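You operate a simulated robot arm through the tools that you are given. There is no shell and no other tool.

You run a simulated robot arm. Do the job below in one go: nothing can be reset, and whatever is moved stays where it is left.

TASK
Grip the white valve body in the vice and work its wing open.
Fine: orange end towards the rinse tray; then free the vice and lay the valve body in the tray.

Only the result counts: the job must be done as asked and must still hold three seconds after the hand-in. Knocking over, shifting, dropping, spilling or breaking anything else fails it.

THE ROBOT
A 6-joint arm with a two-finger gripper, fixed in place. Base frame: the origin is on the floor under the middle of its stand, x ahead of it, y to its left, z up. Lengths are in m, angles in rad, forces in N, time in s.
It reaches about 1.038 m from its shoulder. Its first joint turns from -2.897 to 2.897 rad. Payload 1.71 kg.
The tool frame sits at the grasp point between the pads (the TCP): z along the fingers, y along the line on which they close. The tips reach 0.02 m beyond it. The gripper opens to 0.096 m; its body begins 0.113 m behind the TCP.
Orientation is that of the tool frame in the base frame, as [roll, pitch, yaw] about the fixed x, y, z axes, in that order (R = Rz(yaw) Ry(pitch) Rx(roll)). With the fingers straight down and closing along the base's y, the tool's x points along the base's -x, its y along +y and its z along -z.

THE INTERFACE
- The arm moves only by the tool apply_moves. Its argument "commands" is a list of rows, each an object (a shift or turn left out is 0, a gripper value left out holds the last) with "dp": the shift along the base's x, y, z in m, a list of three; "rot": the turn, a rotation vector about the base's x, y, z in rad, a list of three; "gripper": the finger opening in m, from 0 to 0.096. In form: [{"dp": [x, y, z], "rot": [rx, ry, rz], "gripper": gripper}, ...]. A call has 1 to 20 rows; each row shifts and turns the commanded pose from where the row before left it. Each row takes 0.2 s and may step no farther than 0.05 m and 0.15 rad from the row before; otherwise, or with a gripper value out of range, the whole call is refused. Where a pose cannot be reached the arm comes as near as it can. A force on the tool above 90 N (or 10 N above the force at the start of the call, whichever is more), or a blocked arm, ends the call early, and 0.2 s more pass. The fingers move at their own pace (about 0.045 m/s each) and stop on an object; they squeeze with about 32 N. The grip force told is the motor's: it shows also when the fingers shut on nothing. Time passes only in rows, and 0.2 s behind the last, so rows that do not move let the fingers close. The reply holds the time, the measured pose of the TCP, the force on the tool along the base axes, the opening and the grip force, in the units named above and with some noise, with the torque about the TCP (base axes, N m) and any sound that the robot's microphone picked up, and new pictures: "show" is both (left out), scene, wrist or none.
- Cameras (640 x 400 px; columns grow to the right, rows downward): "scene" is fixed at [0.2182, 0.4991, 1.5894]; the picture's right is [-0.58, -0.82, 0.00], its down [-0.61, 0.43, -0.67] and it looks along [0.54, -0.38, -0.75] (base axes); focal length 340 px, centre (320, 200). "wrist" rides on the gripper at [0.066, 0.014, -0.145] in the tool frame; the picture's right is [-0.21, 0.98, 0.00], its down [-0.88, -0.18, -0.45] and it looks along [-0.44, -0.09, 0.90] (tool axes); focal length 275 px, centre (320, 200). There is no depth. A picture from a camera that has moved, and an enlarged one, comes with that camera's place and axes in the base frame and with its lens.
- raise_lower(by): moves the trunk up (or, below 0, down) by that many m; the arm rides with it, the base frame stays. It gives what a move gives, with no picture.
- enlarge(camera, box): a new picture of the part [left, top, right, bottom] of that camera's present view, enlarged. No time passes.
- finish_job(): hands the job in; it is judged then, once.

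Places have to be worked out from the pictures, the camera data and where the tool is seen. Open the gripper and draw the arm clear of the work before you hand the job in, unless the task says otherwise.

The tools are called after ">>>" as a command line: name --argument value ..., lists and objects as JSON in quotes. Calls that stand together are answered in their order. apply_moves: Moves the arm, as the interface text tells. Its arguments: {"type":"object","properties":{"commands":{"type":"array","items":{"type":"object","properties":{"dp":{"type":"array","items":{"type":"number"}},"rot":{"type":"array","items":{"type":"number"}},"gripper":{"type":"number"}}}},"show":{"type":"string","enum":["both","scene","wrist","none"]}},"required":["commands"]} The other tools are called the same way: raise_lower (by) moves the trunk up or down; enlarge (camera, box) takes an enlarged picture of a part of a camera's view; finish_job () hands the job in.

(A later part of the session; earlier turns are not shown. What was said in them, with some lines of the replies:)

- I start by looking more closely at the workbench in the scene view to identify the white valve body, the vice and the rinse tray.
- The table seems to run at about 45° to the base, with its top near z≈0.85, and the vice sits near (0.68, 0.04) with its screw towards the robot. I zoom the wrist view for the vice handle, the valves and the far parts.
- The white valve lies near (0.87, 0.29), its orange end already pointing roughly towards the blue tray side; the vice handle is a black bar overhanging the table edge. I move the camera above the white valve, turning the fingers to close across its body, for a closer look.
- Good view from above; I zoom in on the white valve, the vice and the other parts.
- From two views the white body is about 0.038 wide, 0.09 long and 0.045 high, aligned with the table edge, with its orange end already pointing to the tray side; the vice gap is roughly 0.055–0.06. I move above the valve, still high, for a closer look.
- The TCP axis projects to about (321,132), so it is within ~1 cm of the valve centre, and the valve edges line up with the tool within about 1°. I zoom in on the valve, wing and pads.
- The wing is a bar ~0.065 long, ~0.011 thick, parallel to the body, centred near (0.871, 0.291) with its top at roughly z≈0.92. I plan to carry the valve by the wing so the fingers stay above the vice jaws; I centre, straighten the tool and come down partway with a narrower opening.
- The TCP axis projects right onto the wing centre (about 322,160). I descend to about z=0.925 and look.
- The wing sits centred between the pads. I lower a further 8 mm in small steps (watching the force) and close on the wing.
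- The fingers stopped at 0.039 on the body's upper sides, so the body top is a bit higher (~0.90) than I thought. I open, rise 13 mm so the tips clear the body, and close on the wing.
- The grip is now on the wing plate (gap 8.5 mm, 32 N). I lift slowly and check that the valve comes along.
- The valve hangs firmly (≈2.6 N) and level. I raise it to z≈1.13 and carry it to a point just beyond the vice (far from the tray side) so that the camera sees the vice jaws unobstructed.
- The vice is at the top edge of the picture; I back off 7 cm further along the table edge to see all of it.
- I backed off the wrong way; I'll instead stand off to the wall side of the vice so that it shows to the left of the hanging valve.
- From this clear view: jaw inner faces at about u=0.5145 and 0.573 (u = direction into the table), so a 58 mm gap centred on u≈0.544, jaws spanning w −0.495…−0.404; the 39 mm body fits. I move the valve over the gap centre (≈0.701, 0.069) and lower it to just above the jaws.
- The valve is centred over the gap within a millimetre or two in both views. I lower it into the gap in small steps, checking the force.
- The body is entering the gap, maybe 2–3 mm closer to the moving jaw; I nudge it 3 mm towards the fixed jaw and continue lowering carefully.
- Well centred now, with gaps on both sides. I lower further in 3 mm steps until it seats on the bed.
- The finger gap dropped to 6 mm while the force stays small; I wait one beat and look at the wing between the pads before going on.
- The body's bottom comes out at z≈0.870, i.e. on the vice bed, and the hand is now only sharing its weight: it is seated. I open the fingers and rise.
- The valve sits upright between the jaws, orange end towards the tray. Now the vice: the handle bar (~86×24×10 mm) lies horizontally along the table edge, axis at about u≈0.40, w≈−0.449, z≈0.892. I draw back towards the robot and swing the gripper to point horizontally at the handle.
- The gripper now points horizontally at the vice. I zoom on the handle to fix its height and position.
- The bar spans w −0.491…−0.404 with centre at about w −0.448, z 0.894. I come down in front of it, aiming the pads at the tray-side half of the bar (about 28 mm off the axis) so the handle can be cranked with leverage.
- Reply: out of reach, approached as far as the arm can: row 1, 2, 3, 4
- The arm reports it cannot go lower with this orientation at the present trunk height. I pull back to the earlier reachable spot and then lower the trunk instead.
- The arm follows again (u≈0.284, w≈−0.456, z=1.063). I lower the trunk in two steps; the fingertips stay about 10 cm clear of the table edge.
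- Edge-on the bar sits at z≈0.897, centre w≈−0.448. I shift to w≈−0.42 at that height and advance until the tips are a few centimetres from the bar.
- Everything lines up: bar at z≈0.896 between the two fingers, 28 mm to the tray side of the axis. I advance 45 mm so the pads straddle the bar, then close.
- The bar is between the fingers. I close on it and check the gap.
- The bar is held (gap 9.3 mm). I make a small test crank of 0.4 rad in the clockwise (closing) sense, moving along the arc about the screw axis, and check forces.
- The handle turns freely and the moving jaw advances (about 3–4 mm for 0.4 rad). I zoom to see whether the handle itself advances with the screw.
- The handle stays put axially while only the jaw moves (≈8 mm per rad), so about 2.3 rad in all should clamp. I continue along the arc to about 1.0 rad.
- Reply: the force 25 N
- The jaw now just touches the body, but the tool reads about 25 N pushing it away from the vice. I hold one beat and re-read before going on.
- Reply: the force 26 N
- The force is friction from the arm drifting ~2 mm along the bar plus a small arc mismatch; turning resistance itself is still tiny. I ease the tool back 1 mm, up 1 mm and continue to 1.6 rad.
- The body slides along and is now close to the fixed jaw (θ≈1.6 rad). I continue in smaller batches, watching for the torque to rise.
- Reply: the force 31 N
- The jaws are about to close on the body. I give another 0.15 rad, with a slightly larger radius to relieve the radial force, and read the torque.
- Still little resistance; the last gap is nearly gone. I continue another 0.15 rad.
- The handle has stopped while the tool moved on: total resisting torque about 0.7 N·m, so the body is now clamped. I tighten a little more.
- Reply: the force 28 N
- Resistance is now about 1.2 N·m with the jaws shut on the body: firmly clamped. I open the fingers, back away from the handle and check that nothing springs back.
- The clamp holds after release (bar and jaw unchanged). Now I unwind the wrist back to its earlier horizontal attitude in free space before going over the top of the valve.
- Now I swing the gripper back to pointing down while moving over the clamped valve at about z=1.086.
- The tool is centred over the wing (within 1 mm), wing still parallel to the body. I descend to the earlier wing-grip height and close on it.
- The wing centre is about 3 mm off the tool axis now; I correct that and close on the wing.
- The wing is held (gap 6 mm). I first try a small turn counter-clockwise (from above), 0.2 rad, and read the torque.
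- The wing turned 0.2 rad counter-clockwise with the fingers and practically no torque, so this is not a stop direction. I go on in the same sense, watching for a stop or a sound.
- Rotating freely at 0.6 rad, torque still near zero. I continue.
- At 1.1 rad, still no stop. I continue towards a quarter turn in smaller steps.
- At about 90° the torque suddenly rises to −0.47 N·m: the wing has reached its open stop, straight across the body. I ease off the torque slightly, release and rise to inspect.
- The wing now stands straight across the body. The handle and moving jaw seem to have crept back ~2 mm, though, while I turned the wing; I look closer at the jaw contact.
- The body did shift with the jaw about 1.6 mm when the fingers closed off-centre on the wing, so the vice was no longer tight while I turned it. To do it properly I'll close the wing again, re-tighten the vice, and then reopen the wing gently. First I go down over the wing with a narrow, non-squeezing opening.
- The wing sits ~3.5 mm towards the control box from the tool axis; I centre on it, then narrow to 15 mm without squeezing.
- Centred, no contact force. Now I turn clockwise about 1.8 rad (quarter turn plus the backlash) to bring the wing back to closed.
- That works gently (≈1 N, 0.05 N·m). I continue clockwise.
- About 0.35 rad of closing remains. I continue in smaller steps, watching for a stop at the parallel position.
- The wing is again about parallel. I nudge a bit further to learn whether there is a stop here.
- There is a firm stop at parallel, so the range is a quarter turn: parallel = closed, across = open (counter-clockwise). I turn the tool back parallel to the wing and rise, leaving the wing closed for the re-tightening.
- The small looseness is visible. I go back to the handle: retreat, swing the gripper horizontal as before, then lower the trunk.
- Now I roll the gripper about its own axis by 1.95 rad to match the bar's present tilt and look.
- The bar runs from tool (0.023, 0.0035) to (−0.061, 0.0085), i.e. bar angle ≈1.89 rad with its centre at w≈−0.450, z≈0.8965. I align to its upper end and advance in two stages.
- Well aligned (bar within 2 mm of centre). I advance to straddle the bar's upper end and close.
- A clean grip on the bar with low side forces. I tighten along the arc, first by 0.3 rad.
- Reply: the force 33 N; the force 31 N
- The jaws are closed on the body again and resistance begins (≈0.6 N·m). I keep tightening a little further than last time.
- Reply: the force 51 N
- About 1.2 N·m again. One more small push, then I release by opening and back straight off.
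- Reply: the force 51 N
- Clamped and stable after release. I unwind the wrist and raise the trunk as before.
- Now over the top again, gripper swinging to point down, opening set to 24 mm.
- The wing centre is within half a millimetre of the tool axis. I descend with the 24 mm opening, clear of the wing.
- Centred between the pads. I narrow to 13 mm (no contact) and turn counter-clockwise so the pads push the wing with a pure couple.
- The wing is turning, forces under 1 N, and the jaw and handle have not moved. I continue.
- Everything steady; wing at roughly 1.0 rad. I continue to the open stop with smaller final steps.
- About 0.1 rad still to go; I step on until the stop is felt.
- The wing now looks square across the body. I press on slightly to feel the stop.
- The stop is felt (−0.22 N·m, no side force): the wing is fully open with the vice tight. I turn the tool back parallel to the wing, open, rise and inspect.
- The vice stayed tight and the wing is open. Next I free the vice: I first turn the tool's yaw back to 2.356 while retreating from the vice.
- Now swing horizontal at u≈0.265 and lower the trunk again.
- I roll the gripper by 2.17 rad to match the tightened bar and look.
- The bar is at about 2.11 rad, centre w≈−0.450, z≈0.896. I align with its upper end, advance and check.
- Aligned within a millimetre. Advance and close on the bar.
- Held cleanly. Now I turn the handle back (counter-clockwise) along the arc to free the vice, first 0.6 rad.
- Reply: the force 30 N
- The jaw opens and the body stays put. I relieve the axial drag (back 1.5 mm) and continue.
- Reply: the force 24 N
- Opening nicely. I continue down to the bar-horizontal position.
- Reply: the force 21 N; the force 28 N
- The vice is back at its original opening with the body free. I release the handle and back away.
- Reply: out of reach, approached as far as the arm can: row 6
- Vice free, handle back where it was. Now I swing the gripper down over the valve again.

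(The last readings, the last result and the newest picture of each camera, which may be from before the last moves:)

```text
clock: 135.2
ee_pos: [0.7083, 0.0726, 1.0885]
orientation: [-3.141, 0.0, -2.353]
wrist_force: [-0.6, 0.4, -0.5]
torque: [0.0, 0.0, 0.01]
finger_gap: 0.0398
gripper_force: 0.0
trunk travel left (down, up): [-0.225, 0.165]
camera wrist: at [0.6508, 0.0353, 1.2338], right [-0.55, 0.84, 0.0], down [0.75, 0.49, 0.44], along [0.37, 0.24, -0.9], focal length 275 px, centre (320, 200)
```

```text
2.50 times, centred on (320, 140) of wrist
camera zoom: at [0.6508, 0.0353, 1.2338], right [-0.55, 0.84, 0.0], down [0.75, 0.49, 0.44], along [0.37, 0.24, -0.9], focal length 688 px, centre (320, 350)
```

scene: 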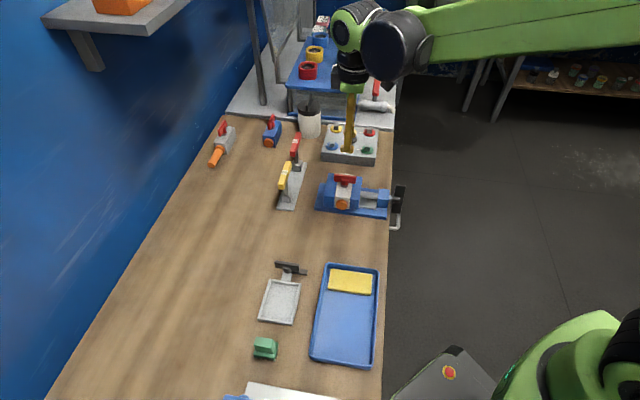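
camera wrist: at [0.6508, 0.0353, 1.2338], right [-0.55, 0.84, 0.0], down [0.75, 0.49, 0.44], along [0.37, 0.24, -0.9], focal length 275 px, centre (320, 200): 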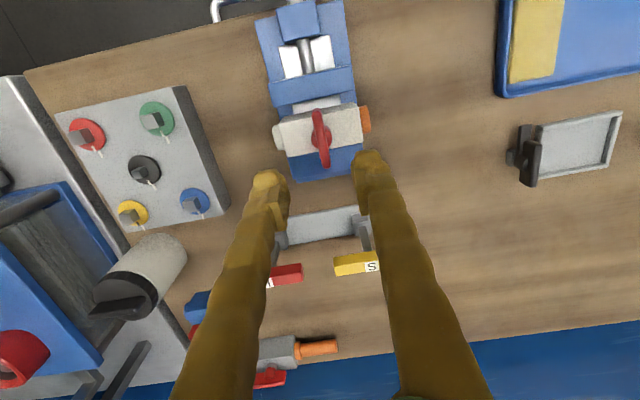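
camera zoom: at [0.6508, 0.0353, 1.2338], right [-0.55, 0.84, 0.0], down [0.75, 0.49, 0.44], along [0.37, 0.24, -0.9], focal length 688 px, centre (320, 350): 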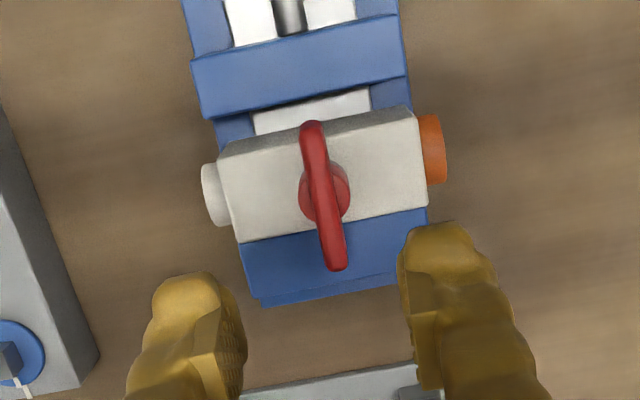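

The wing is centred to within 2 mm. I descend around it, slightly lower than before for a firmer hold, and close (along the jaws' direction).

>>> apply_moves --commands '[{"dp": [0.0014, 0.0014, -0.04], "gripper": 0.03}, {"dp": [0, 0, -0.04]}, {"dp": [0, 0, -0.03]}, {"dp": [0, 0, -0.025]}, {"dp": [0, 0, -0.009]}, {"dp": [0, 0, 0]}]' --show "wrist"

>>> enlarge --camera "wrist" --box '[220, 60, 420, 260]'

```text
clock: 136.6
ee_pos: [0.7107, 0.0749, 0.9457]
orientation: [3.141, 0.001, -2.355]
wrist_force: [-0.4, 0.1, 1.0]
torque: [0.01, -0.03, 0.0]
finger_gap: 0.03
gripper_force: 0.1
trunk travel left (down, up): [-0.225, 0.165]
camera wrist: at [0.6523, 0.0378, 1.091], right [-0.55, 0.84, 0.0], down [0.75, 0.49, 0.44], along [0.37, 0.24, -0.9], focal length 275 px, centre (320, 200)
```

wrist: 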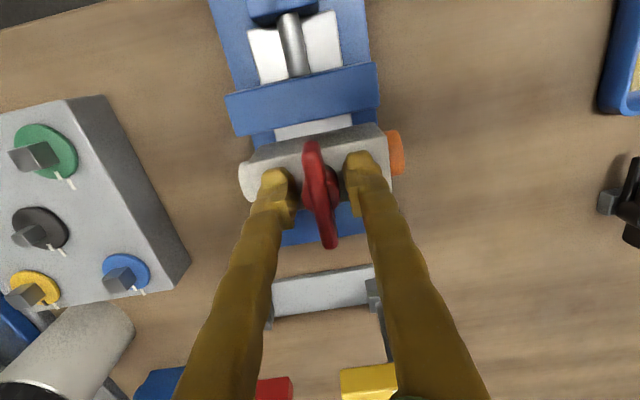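

```text
2.00 times, centred on (320, 160) of wrist
camera zoom: at [0.6523, 0.0378, 1.091], right [-0.55, 0.84, 0.0], down [0.75, 0.49, 0.44], along [0.37, 0.24, -0.9], focal length 551 px, centre (320, 280)
```

zoom: 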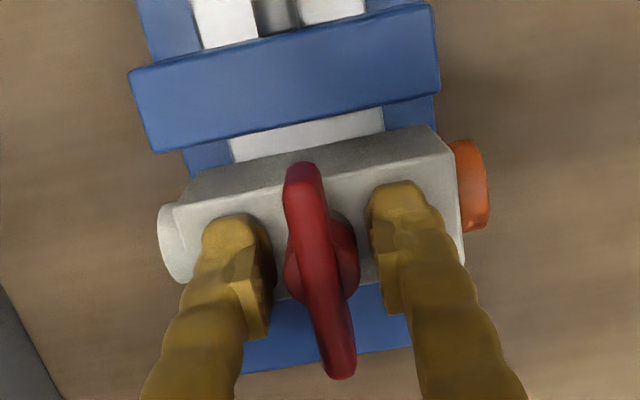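

Well centred. I lower 2 mm more and close on the wing.

>>> apply_moves --commands '[{"dp": [0, 0, -0.002]}, {"gripper": 0.02}, {"gripper": 0.012}, {"gripper": 0.006}, {"gripper": 0.0}, {"gripper": 0.0}, {"gripper": 0.0}]' --show "none"

>>> enlarge --camera "scene" --box '[310, 140, 410, 220]'

```text
clock: 138.2
ee_pos: [0.7099, 0.0741, 0.9452]
orientation: [-3.139, 0.003, -2.353]
wrist_force: [11.7, -4.2, 64.4]
torque: [0.0, -0.17, -0.01]
finger_gap: 0.006
gripper_force: 32.1
trunk travel left (down, up): [-0.225, 0.165]
```

```text
5.00 times, centred on (360, 180) of scene
camera zoom: at [0.2182, 0.4991, 1.5894], right [-0.58, -0.82, 0.0], down [-0.61, 0.43, -0.67], along [0.54, -0.38, -0.75], focal length 1699 px, centre (120, 300)
```

zoom: 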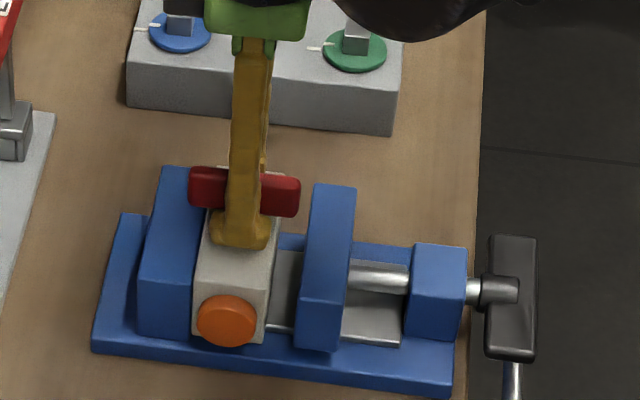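

The tips press on the body top (64 N), so I was too low when closed. I raise 3 mm to relieve it and check.

>>> apply_moves --commands '[{"dp": [0, 0, 0.0015]}, {"dp": [0, 0, 0.0015]}, {"dp": [0, 0, 0]}]' --show "none"

```text
clock: 139.0
ee_pos: [0.7106, 0.0741, 0.9451]
orientation: [3.14, 0.0, -2.353]
wrist_force: [0.4, 0.2, -0.5]
torque: [-0.01, 0.06, 0.03]
finger_gap: 0.0059
gripper_force: 32.0
trunk travel left (down, up): [-0.225, 0.165]
```

Forces are now near zero with the wing held. I lift a few millimetres, shift 8 mm away from the fixed jaw to the middle of the gap, and check.

>>> apply_moves --commands '[{"dp": [0, 0, 0.003]}, {"dp": [0, 0, 0.003]}, {"dp": [-0.0028, -0.0028, 0.002]}, {"dp": [-0.0028, -0.0028, 0]}, {"dp": [0, 0, 0]}]' --show "wrist"

>>> enlarge --camera "wrist" --box '[220, 60, 420, 260]'

>>> enlarge --camera "scene" --box '[310, 140, 410, 220]'

```text
clock: 140.2
ee_pos: [0.7039, 0.0693, 0.954]
orientation: [3.141, 0.001, -2.356]
wrist_force: [0.4, 0.4, -2.0]
torque: [-0.04, -0.03, 0.01]
finger_gap: 0.0063
gripper_force: 32.3
trunk travel left (down, up): [-0.225, 0.165]
camera wrist: at [0.6465, 0.0318, 1.0985], right [-0.55, 0.84, 0.0], down [0.75, 0.49, 0.44], along [0.37, 0.24, -0.9], focal length 275 px, centre (320, 200)
```

wrist: 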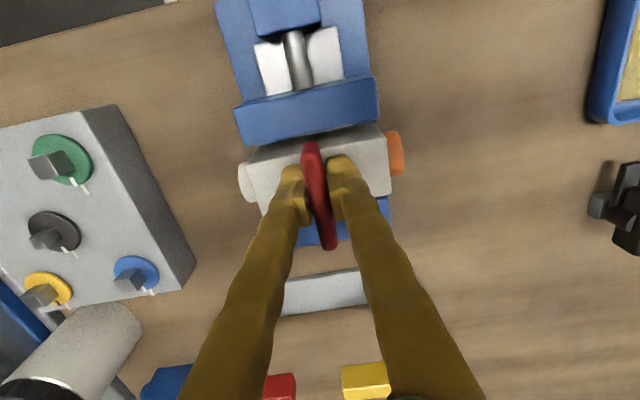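

```text
2.00 times, centred on (320, 160) of wrist
camera zoom: at [0.6465, 0.0318, 1.0985], right [-0.55, 0.84, 0.0], down [0.75, 0.49, 0.44], along [0.37, 0.24, -0.9], focal length 551 px, centre (320, 280)
```

zoom: 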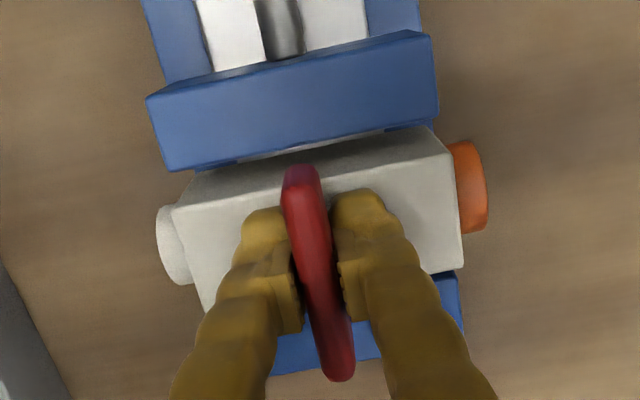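

```text
5.00 times, centred on (360, 180) of scene
camera zoom: at [0.2182, 0.4991, 1.5894], right [-0.58, -0.82, 0.0], down [-0.61, 0.43, -0.67], along [0.54, -0.38, -0.75], focal length 1699 px, centre (120, 300)
```

zoom: 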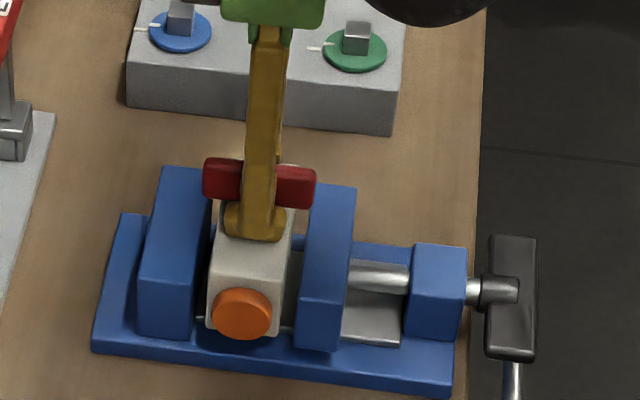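

The valve hangs from the wing, centred in the gap, wing still square. I lift straight up slowly.

>>> apply_moves --commands '[{"dp": [0, 0, 0.01]}, {"dp": [0, 0, 0.015]}, {"dp": [0, 0, 0.02]}, {"dp": [0, 0, 0.025]}, {"dp": [0, 0, 0.025]}, {"dp": [0, 0, 0.025]}, {"dp": [0, 0, 0.02]}, {"dp": [0, 0, 0]}]' --show "wrist"

>>> enlarge --camera "wrist" --box '[220, 60, 420, 260]'

>>> enlarge --camera "scene" --box '[300, 90, 420, 220]'

```text
clock: 142.0
ee_pos: [0.704, 0.0689, 1.0934]
orientation: [-3.141, 0.001, -2.355]
wrist_force: [-0.7, -0.4, -2.5]
torque: [0.01, -0.02, 0.01]
finger_gap: 0.006
gripper_force: 32.0
trunk travel left (down, up): [-0.225, 0.165]
camera wrist: at [0.6463, 0.0321, 1.2384], right [-0.55, 0.84, 0.0], down [0.75, 0.49, 0.44], along [0.37, 0.24, -0.9], focal length 275 px, centre (320, 200)
```

wrist: 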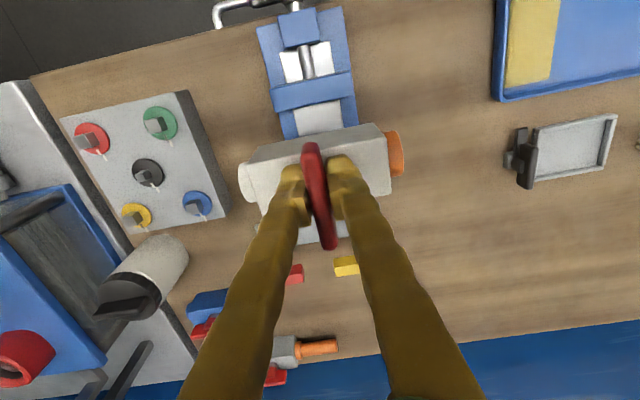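

```text
2.00 times, centred on (320, 160) of wrist
camera zoom: at [0.6463, 0.0321, 1.2384], right [-0.55, 0.84, 0.0], down [0.75, 0.49, 0.44], along [0.37, 0.24, -0.9], focal length 551 px, centre (320, 280)
```

zoom: 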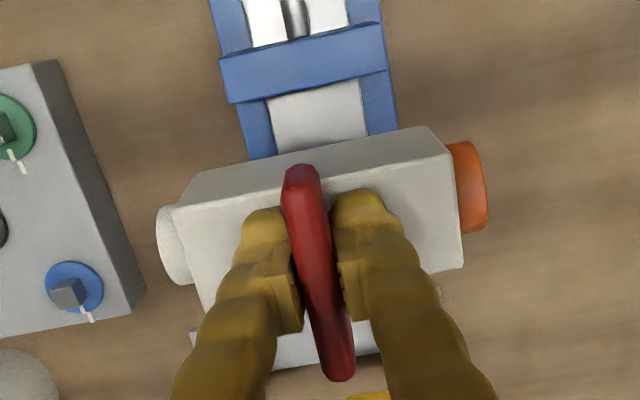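

```text
3.08 times, centred on (360, 155) of scene
camera zoom: at [0.2182, 0.4991, 1.5894], right [-0.58, -0.82, 0.0], down [-0.61, 0.43, -0.67], along [0.54, -0.38, -0.75], focal length 1046 px, centre (197, 338)
```

zoom: 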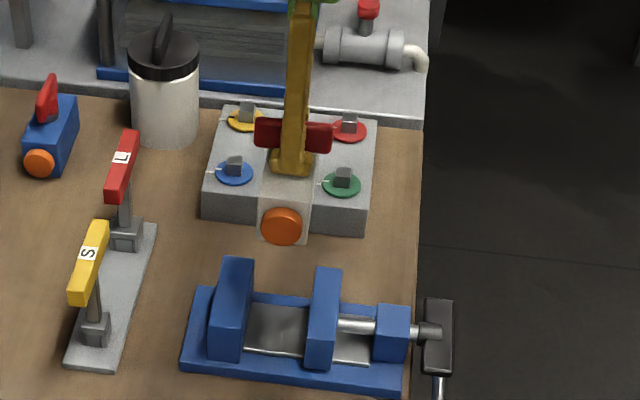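

The valve is out of the vice, wing still square across. From this view the tray's near corner is at u≈0.566, w≈−0.227. I carry the valve level towards the tray and stop short to look.

>>> apply_moves --commands '[{"dp": [-0.012, 0.009, 0]}, {"dp": [-0.025, 0.019, 0]}, {"dp": [-0.03, 0.0225, 0]}, {"dp": [-0.03, 0.0225, 0]}, {"dp": [-0.03, 0.0225, 0]}, {"dp": [-0.03, 0.0225, 0]}, {"dp": [-0.03, 0.0225, 0]}, {"dp": [-0.03, 0.0225, 0]}, {"dp": [-0.025, 0.019, 0]}, {"dp": [-0.012, 0.009, 0]}, {"dp": [0, 0, 0]}]'

>>> enlarge --camera "wrist" --box '[150, 40, 490, 260]'

```text
clock: 144.4
ee_pos: [0.4471, 0.2601, 1.0943]
orientation: [-3.142, -0.001, -2.355]
wrist_force: [-0.2, 0.3, -3.1]
torque: [-0.01, 0.0, 0.0]
finger_gap: 0.0061
gripper_force: 32.1
trunk travel left (down, up): [-0.225, 0.165]
camera wrist: at [0.3902, 0.2232, 1.2383], right [-0.55, 0.84, 0.0], down [0.75, 0.49, 0.44], along [0.37, 0.24, -0.9], focal length 275 px, centre (320, 200)
```

scene: 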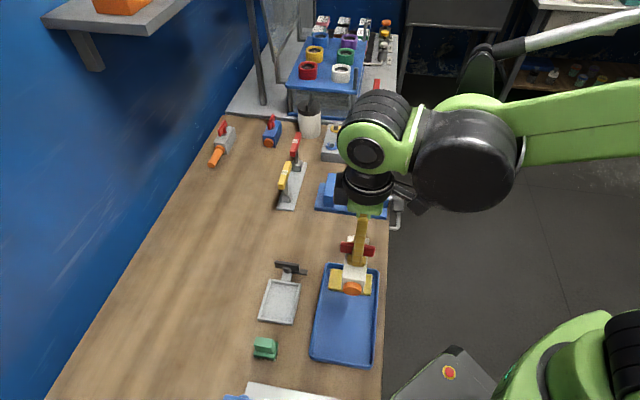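
wrist: 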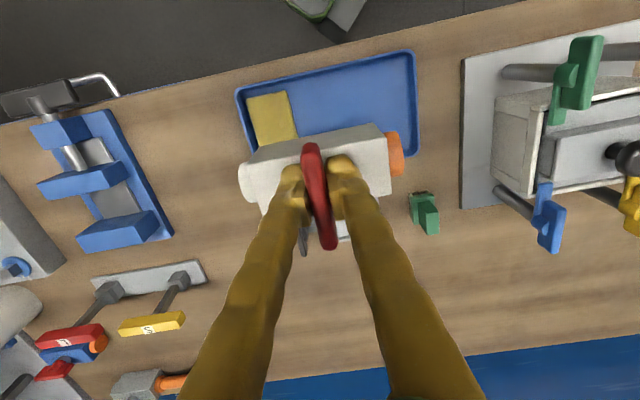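

```text
1.82 times, centred on (320, 150) of wrist
camera zoom: at [0.3902, 0.2232, 1.2383], right [-0.55, 0.84, 0.0], down [0.75, 0.49, 0.44], along [0.37, 0.24, -0.9], focal length 500 px, centre (320, 291)
```

zoom: 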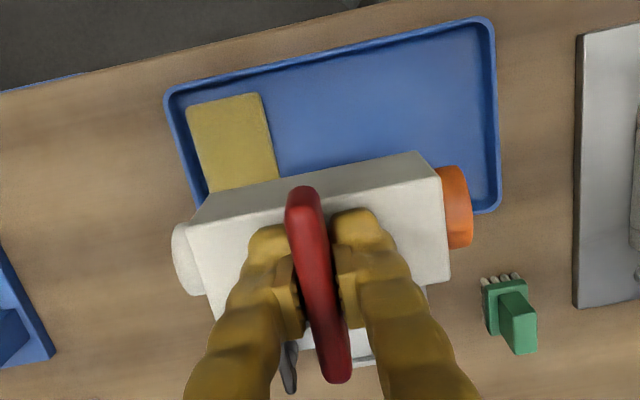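

The tray interior spans u≈0.449–0.564, w≈−0.218…−0.018 with the sponge ending at w≈−0.164, leaving ~146 mm for the ~119 mm valve. I move to w≈−0.097, u≈0.5065 and lower partway.

>>> apply_moves --commands '[{"dp": [-0.01, 0.0147, 0]}, {"dp": [-0.0104, 0.0147, 0]}, {"dp": [0, 0, -0.02]}, {"dp": [0, 0, -0.03]}, {"dp": [0, 0, -0.03]}, {"dp": [0, 0, -0.02]}, {"dp": [0, 0, -0.01]}, {"dp": [0, 0, 0]}]'

>>> enlarge --camera "wrist" --box '[190, 40, 470, 260]'

>>> enlarge --camera "scene" --box '[280, 220, 420, 380]'

```text
clock: 146.2
ee_pos: [0.4308, 0.2862, 0.9832]
orientation: [3.141, 0.001, -2.354]
wrist_force: [-0.5, 0.0, -2.6]
torque: [0.0, -0.01, 0.0]
finger_gap: 0.0062
gripper_force: 31.7
trunk travel left (down, up): [-0.225, 0.165]
camera wrist: at [0.3732, 0.2503, 1.1288], right [-0.55, 0.84, 0.0], down [0.75, 0.49, 0.44], along [0.37, 0.24, -0.9], focal length 275 px, centre (320, 200)
```

scene: 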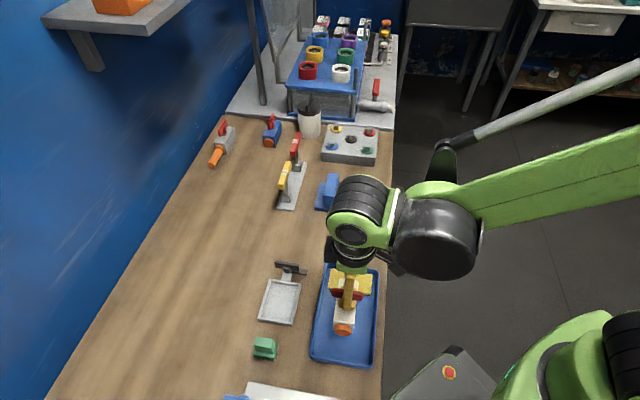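
wrist: 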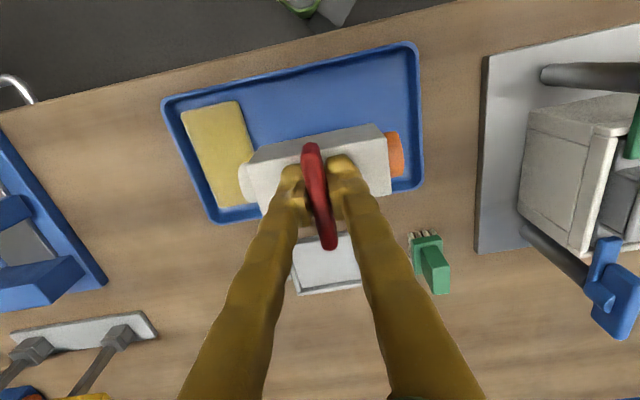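

```text
1.82 times, centred on (330, 150) of wrist
camera zoom: at [0.3732, 0.2503, 1.1288], right [-0.55, 0.84, 0.0], down [0.75, 0.49, 0.44], along [0.37, 0.24, -0.9], focal length 500 px, centre (302, 291)
```

zoom: 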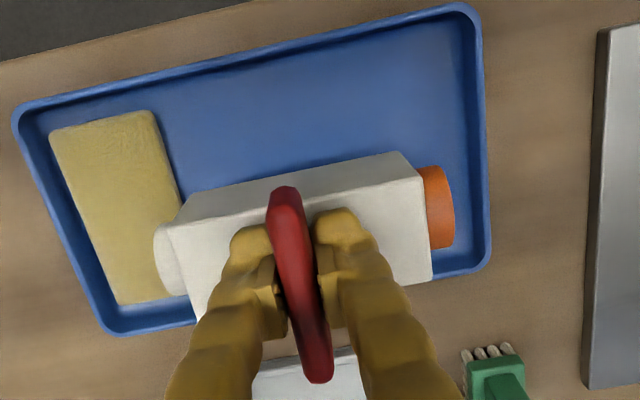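

```text
2.50 times, centred on (350, 300) of scene
camera zoom: at [0.2182, 0.4991, 1.5894], right [-0.58, -0.82, 0.0], down [-0.61, 0.43, -0.67], along [0.54, -0.38, -0.75], focal length 850 px, centre (245, -50)
```

zoom: 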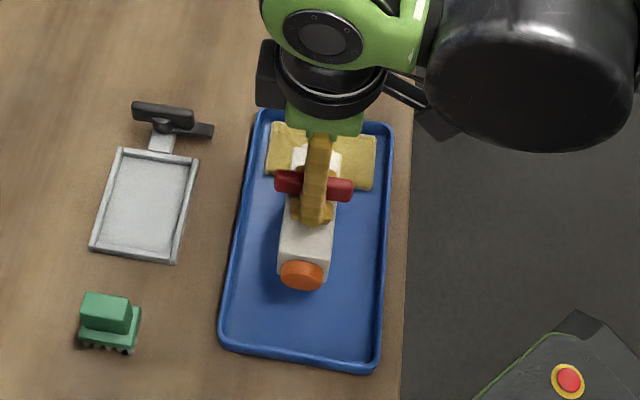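

Refining: the valve reaches from −59 mm to +64 mm of the tool axis; to clear the sponge and the rim equally I shift 11.5 mm further along the tray, then lower to just above the floor.

>>> apply_moves --commands '[{"dp": [-0.0042, 0.0042, 0]}, {"dp": [-0.0041, 0.0041, 0]}, {"dp": [0, 0, -0.01]}, {"dp": [0, 0, -0.015]}, {"dp": [0, 0, -0.01]}, {"dp": [0, 0, 0]}]' --show "wrist"

>>> enlarge --camera "wrist" --box '[190, 40, 470, 260]'

>>> enlarge --camera "scene" --box '[280, 220, 420, 380]'

```text
clock: 147.6
ee_pos: [0.4216, 0.2941, 0.9498]
orientation: [3.141, 0.0, -2.353]
wrist_force: [0.3, -0.1, -1.9]
torque: [-0.03, 0.02, 0.0]
finger_gap: 0.0059
gripper_force: 31.5
trunk travel left (down, up): [-0.225, 0.165]
camera wrist: at [0.364, 0.2577, 1.0944], right [-0.55, 0.84, 0.0], down [0.75, 0.49, 0.44], along [0.37, 0.24, -0.9], focal length 275 px, centre (320, 200)
```

wrist: 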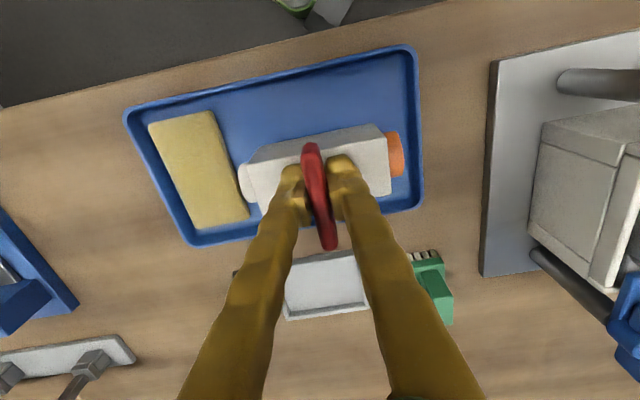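

```text
1.82 times, centred on (330, 150) of wrist
camera zoom: at [0.364, 0.2577, 1.0944], right [-0.55, 0.84, 0.0], down [0.75, 0.49, 0.44], along [0.37, 0.24, -0.9], focal length 500 px, centre (302, 291)
```

zoom: 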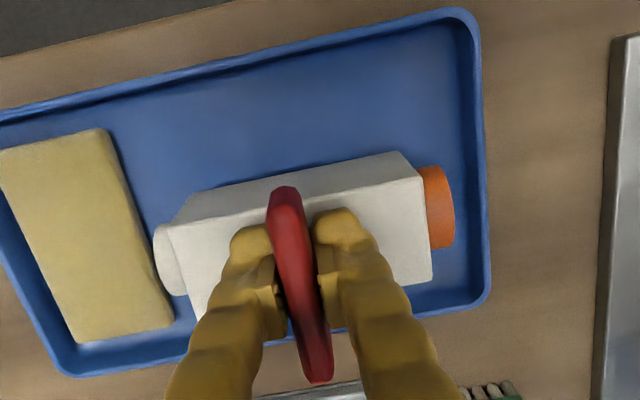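

```text
2.50 times, centred on (350, 300) of scene
camera zoom: at [0.2182, 0.4991, 1.5894], right [-0.58, -0.82, 0.0], down [-0.61, 0.43, -0.67], along [0.54, -0.38, -0.75], focal length 850 px, centre (245, -50)
```

zoom: 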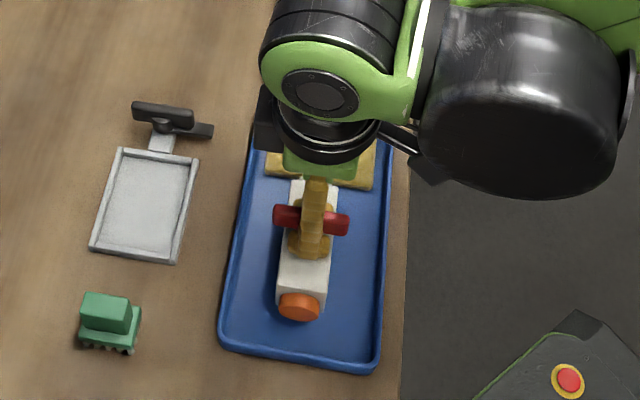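

Clear of sponge and rim. I lower in small steps until it touches the tray floor.

>>> apply_moves --commands '[{"dp": [0, 0, -0.006]}, {"dp": [0, 0, -0.004]}, {"dp": [0, 0, 0]}]' --show "none"

>>> apply_moves --commands '[{"dp": [0, 0, -0.003]}, {"dp": [0, 0, 0]}]' --show "none"

```text
clock: 148.4
ee_pos: [0.4212, 0.2964, 0.9384]
orientation: [3.141, 0.0, -2.354]
wrist_force: [1.0, 0.2, -2.4]
torque: [-0.01, 0.0, -0.01]
finger_gap: 0.0061
gripper_force: 32.0
trunk travel left (down, up): [-0.225, 0.165]
```

```text
clock: 149.0
ee_pos: [0.4224, 0.2958, 0.9351]
orientation: [3.141, 0.0, -2.353]
wrist_force: [-0.5, 0.5, -1.5]
torque: [0.0, -0.01, -0.01]
finger_gap: 0.006
gripper_force: 31.9
trunk travel left (down, up): [-0.225, 0.165]
```

>>> apply_moves --commands '[{"dp": [0, 0, -0.002]}, {"dp": [0, 0, 0]}]' --show "none"

>>> enlarge --camera "scene" --box '[300, 250, 400, 370]'

```text
clock: 149.6
ee_pos: [0.422, 0.2954, 0.9349]
orientation: [3.14, -0.002, -2.355]
wrist_force: [0.3, -0.4, -2.5]
torque: [-0.02, -0.01, 0.02]
finger_gap: 0.0061
gripper_force: 32.0
trunk travel left (down, up): [-0.225, 0.165]
```

```text
3.33 times, centred on (350, 310) of scene
camera zoom: at [0.2182, 0.4991, 1.5894], right [-0.58, -0.82, 0.0], down [-0.61, 0.43, -0.67], along [0.54, -0.38, -0.75], focal length 1133 px, centre (220, -167)
```

zoom: 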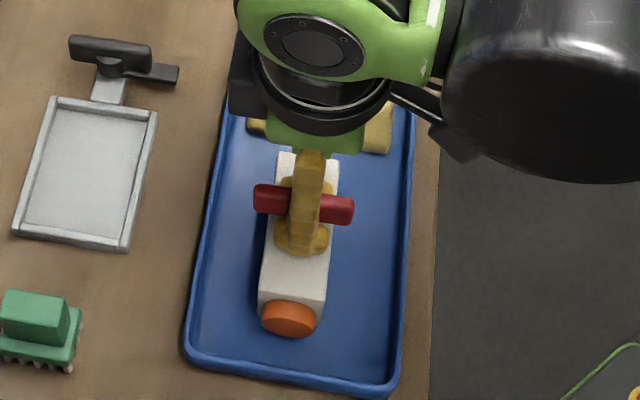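

Still carrying the full weight; I go on lowering in 2–3 mm steps.

>>> apply_moves --commands '[{"dp": [0, 0, -0.0025]}, {"dp": [0, 0, 0]}]' --show "none"

>>> apply_moves --commands '[{"dp": [0, 0, -0.002]}, {"dp": [0, 0, 0]}]' --show "none"

```text
clock: 150.2
ee_pos: [0.4222, 0.2957, 0.9307]
orientation: [-3.141, 0.001, -2.354]
wrist_force: [-0.1, -0.1, -1.2]
torque: [-0.03, 0.01, 0.05]
finger_gap: 0.006
gripper_force: 32.4
trunk travel left (down, up): [-0.225, 0.165]
```

```text
clock: 150.8
ee_pos: [0.4227, 0.2956, 0.9301]
orientation: [-3.141, 0.0, -2.355]
wrist_force: [0.8, 1.0, 8.0]
torque: [0.04, -0.03, -0.02]
finger_gap: 0.0058
gripper_force: 32.5
trunk travel left (down, up): [-0.225, 0.165]
```

Contact with the tray floor (+8 N). I ease up half a millimetre, open the fingers and rise straight up.

>>> apply_moves --commands '[{"dp": [0, 0, 0.0008]}, {"gripper": 0.015}, {"gripper": 0.03}, {"gripper": 0.03}, {"dp": [0, 0, 0.01]}, {"dp": [0, 0, 0.03]}, {"dp": [0, 0, 0.04]}, {"dp": [0, 0, 0.05]}, {"dp": [0, 0, 0.04]}, {"dp": [0, 0, 0]}]'

>>> enlarge --camera "wrist" --box '[150, 40, 470, 260]'

>>> enlarge --camera "scene" --box '[280, 230, 420, 380]'

```text
clock: 153.0
ee_pos: [0.4211, 0.2923, 1.1009]
orientation: [-3.141, 0.001, -2.355]
wrist_force: [1.0, 0.2, 0.3]
torque: [0.01, -0.02, 0.01]
finger_gap: 0.0298
gripper_force: 0.0
trunk travel left (down, up): [-0.225, 0.165]
camera wrist: at [0.3632, 0.2558, 1.2456], right [-0.55, 0.84, 0.0], down [0.75, 0.49, 0.44], along [0.37, 0.24, -0.9], focal length 275 px, centre (320, 200)
```

scene: 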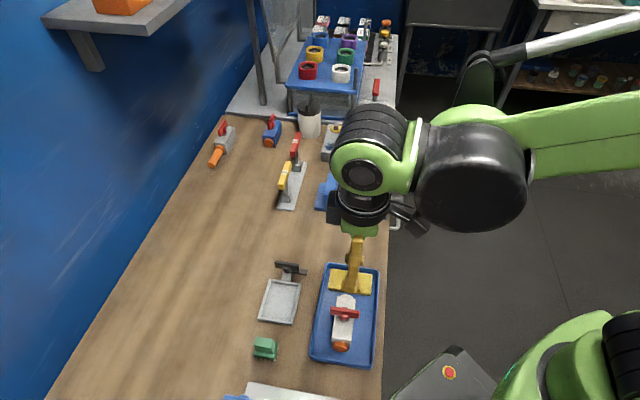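
wrist: 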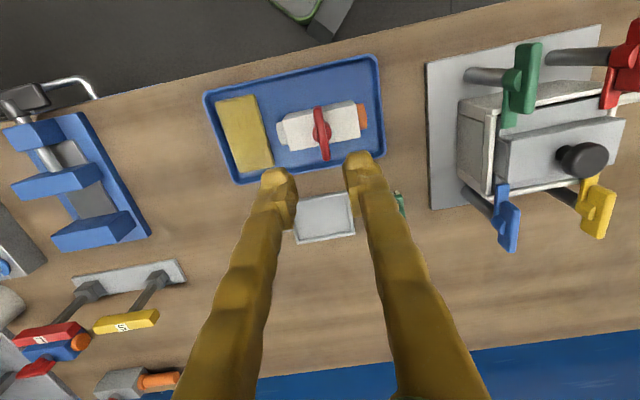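

```text
1.82 times, centred on (310, 150) of wrist
camera zoom: at [0.3632, 0.2558, 1.2456], right [-0.55, 0.84, 0.0], down [0.75, 0.49, 0.44], along [0.37, 0.24, -0.9], focal length 500 px, centre (338, 291)
```

zoom: 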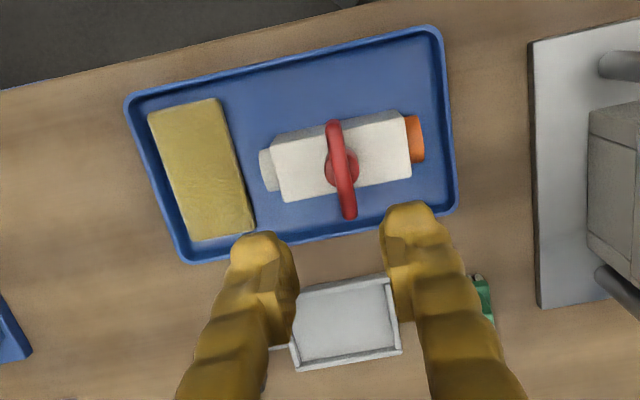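

```text
2.67 times, centred on (350, 305) of scene
camera zoom: at [0.2182, 0.4991, 1.5894], right [-0.58, -0.82, 0.0], down [-0.61, 0.43, -0.67], along [0.54, -0.38, -0.75], focal length 906 px, centre (240, -80)
```

zoom: 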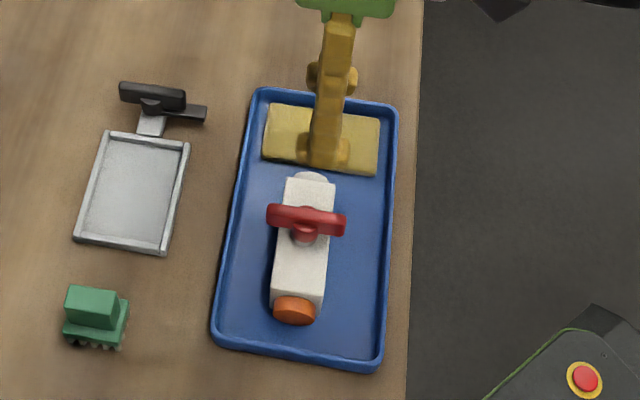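

The valve lies flat in the tray beside the sponge with the wing square across (open). I open the gripper and draw the arm up and clear of the work.

>>> apply_moves --commands '[{"dp": [0, 0, 0.04], "gripper": 0.09}, {"dp": [0, 0, 0.04]}, {"dp": [0, 0, 0.04]}, {"dp": [0.01, -0.038, 0]}, {"dp": [0.01, -0.038, 0]}, {"dp": [0.01, -0.038, 0]}, {"dp": [0.01, -0.038, 0]}, {"dp": [0.01, -0.038, 0]}, {"dp": [0.01, -0.038, 0]}, {"dp": [0.01, -0.038, 0]}, {"dp": [0.01, -0.038, 0]}, {"dp": [0.01, -0.038, 0]}, {"dp": [0.01, -0.038, 0]}, {"dp": [0, 0, 0]}]'

>>> enlarge --camera "scene" --box '[280, 230, 420, 380]'

>>> enlarge --camera "scene" --box '[190, 100, 420, 244]'

```text
clock: 156.0
ee_pos: [0.5192, -0.0824, 1.218]
orientation: [3.141, 0.0, -2.356]
wrist_force: [-0.6, 0.4, 0.3]
torque: [0.05, -0.01, -0.01]
finger_gap: 0.0901
gripper_force: 0.0
trunk travel left (down, up): [-0.225, 0.165]
camera wrist: at [0.4621, -0.1195, 1.3637], right [-0.55, 0.84, 0.0], down [0.75, 0.49, 0.44], along [0.37, 0.24, -0.9], focal length 275 px, centre (320, 200)
```

scene: 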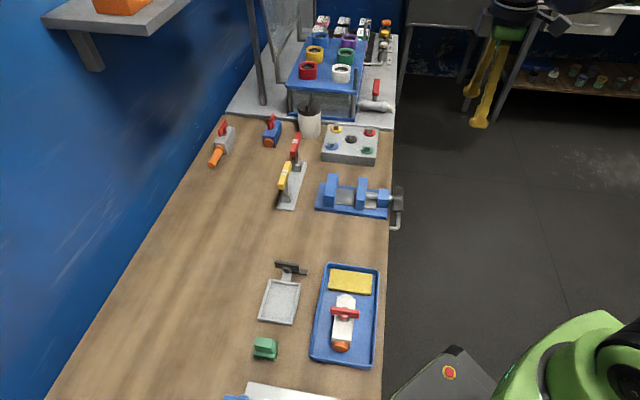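
wrist: 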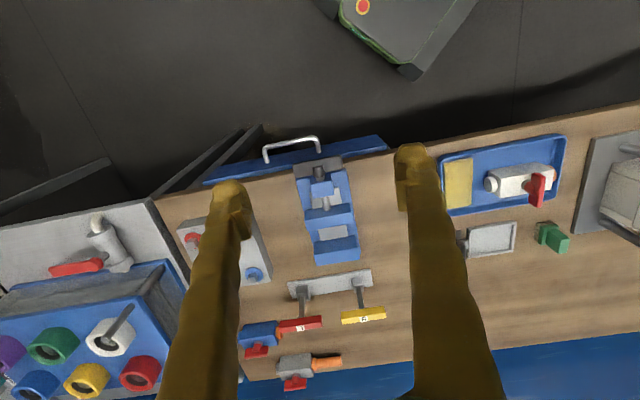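

```text
2.67 times, centred on (350, 305) of scene
camera zoom: at [0.2182, 0.4991, 1.5894], right [-0.58, -0.82, 0.0], down [-0.61, 0.43, -0.67], along [0.54, -0.38, -0.75], focal length 906 px, centre (240, -80)
```

zoom: 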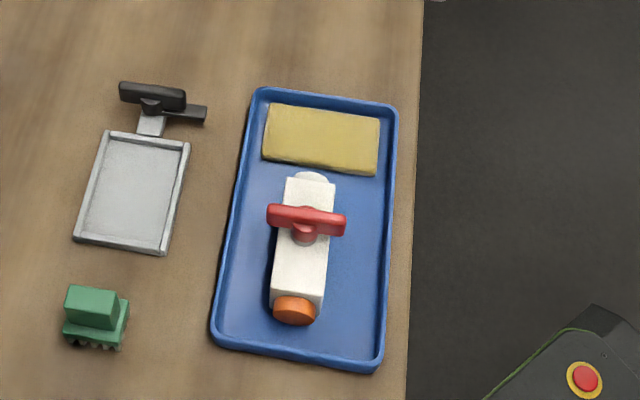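

```text
2.78 times, centred on (305, 172) of scene
camera zoom: at [0.2182, 0.4991, 1.5894], right [-0.58, -0.82, 0.0], down [-0.61, 0.43, -0.67], along [0.54, -0.38, -0.75], focal length 944 px, centre (362, 278)
```

zoom: 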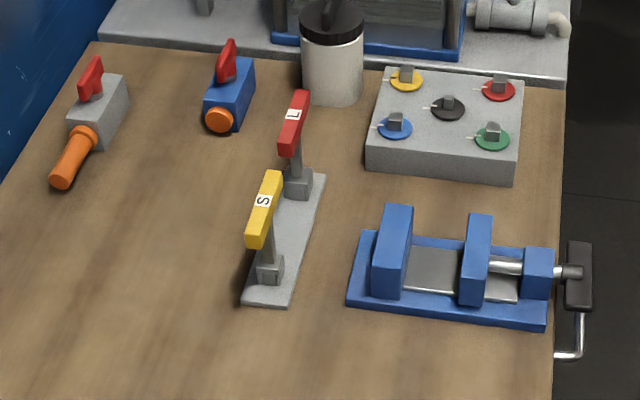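

The valve lies in the rinse tray with its wing open, and the vice is empty and open. Everything else is where it started, and the arm is clear with the gripper open. I hand the job in.

>>> finish_job

```text
The job is handed in.
```

The job is handed in: the white valve body is lying flat in the blue rinse tray, next to the sponge, with its wing open. I never got a pass/fail result, only confirmation that it was handed in.

- **Clamping:** I clamped the body in the vice with the orange end towards the tray. The first clamping came about 2 mm loose when I gripped the wing. I closed the wing again, re-tightened the vice and reopened the wing, and the vice held that time.
- **Wing:** It moves a quarter turn between two stops, parallel to the body and straight across it. Nothing on the valve marks which is open. I took across as open because it started parallel, and turned it counter-clockwise until it reached the stop.
- **Vice:** I turned the handle back to where it started, so the vice is empty and open.
- **Everything else:** In the last pictures nothing else on the bench has moved. The arm is clear and the gripper is open.
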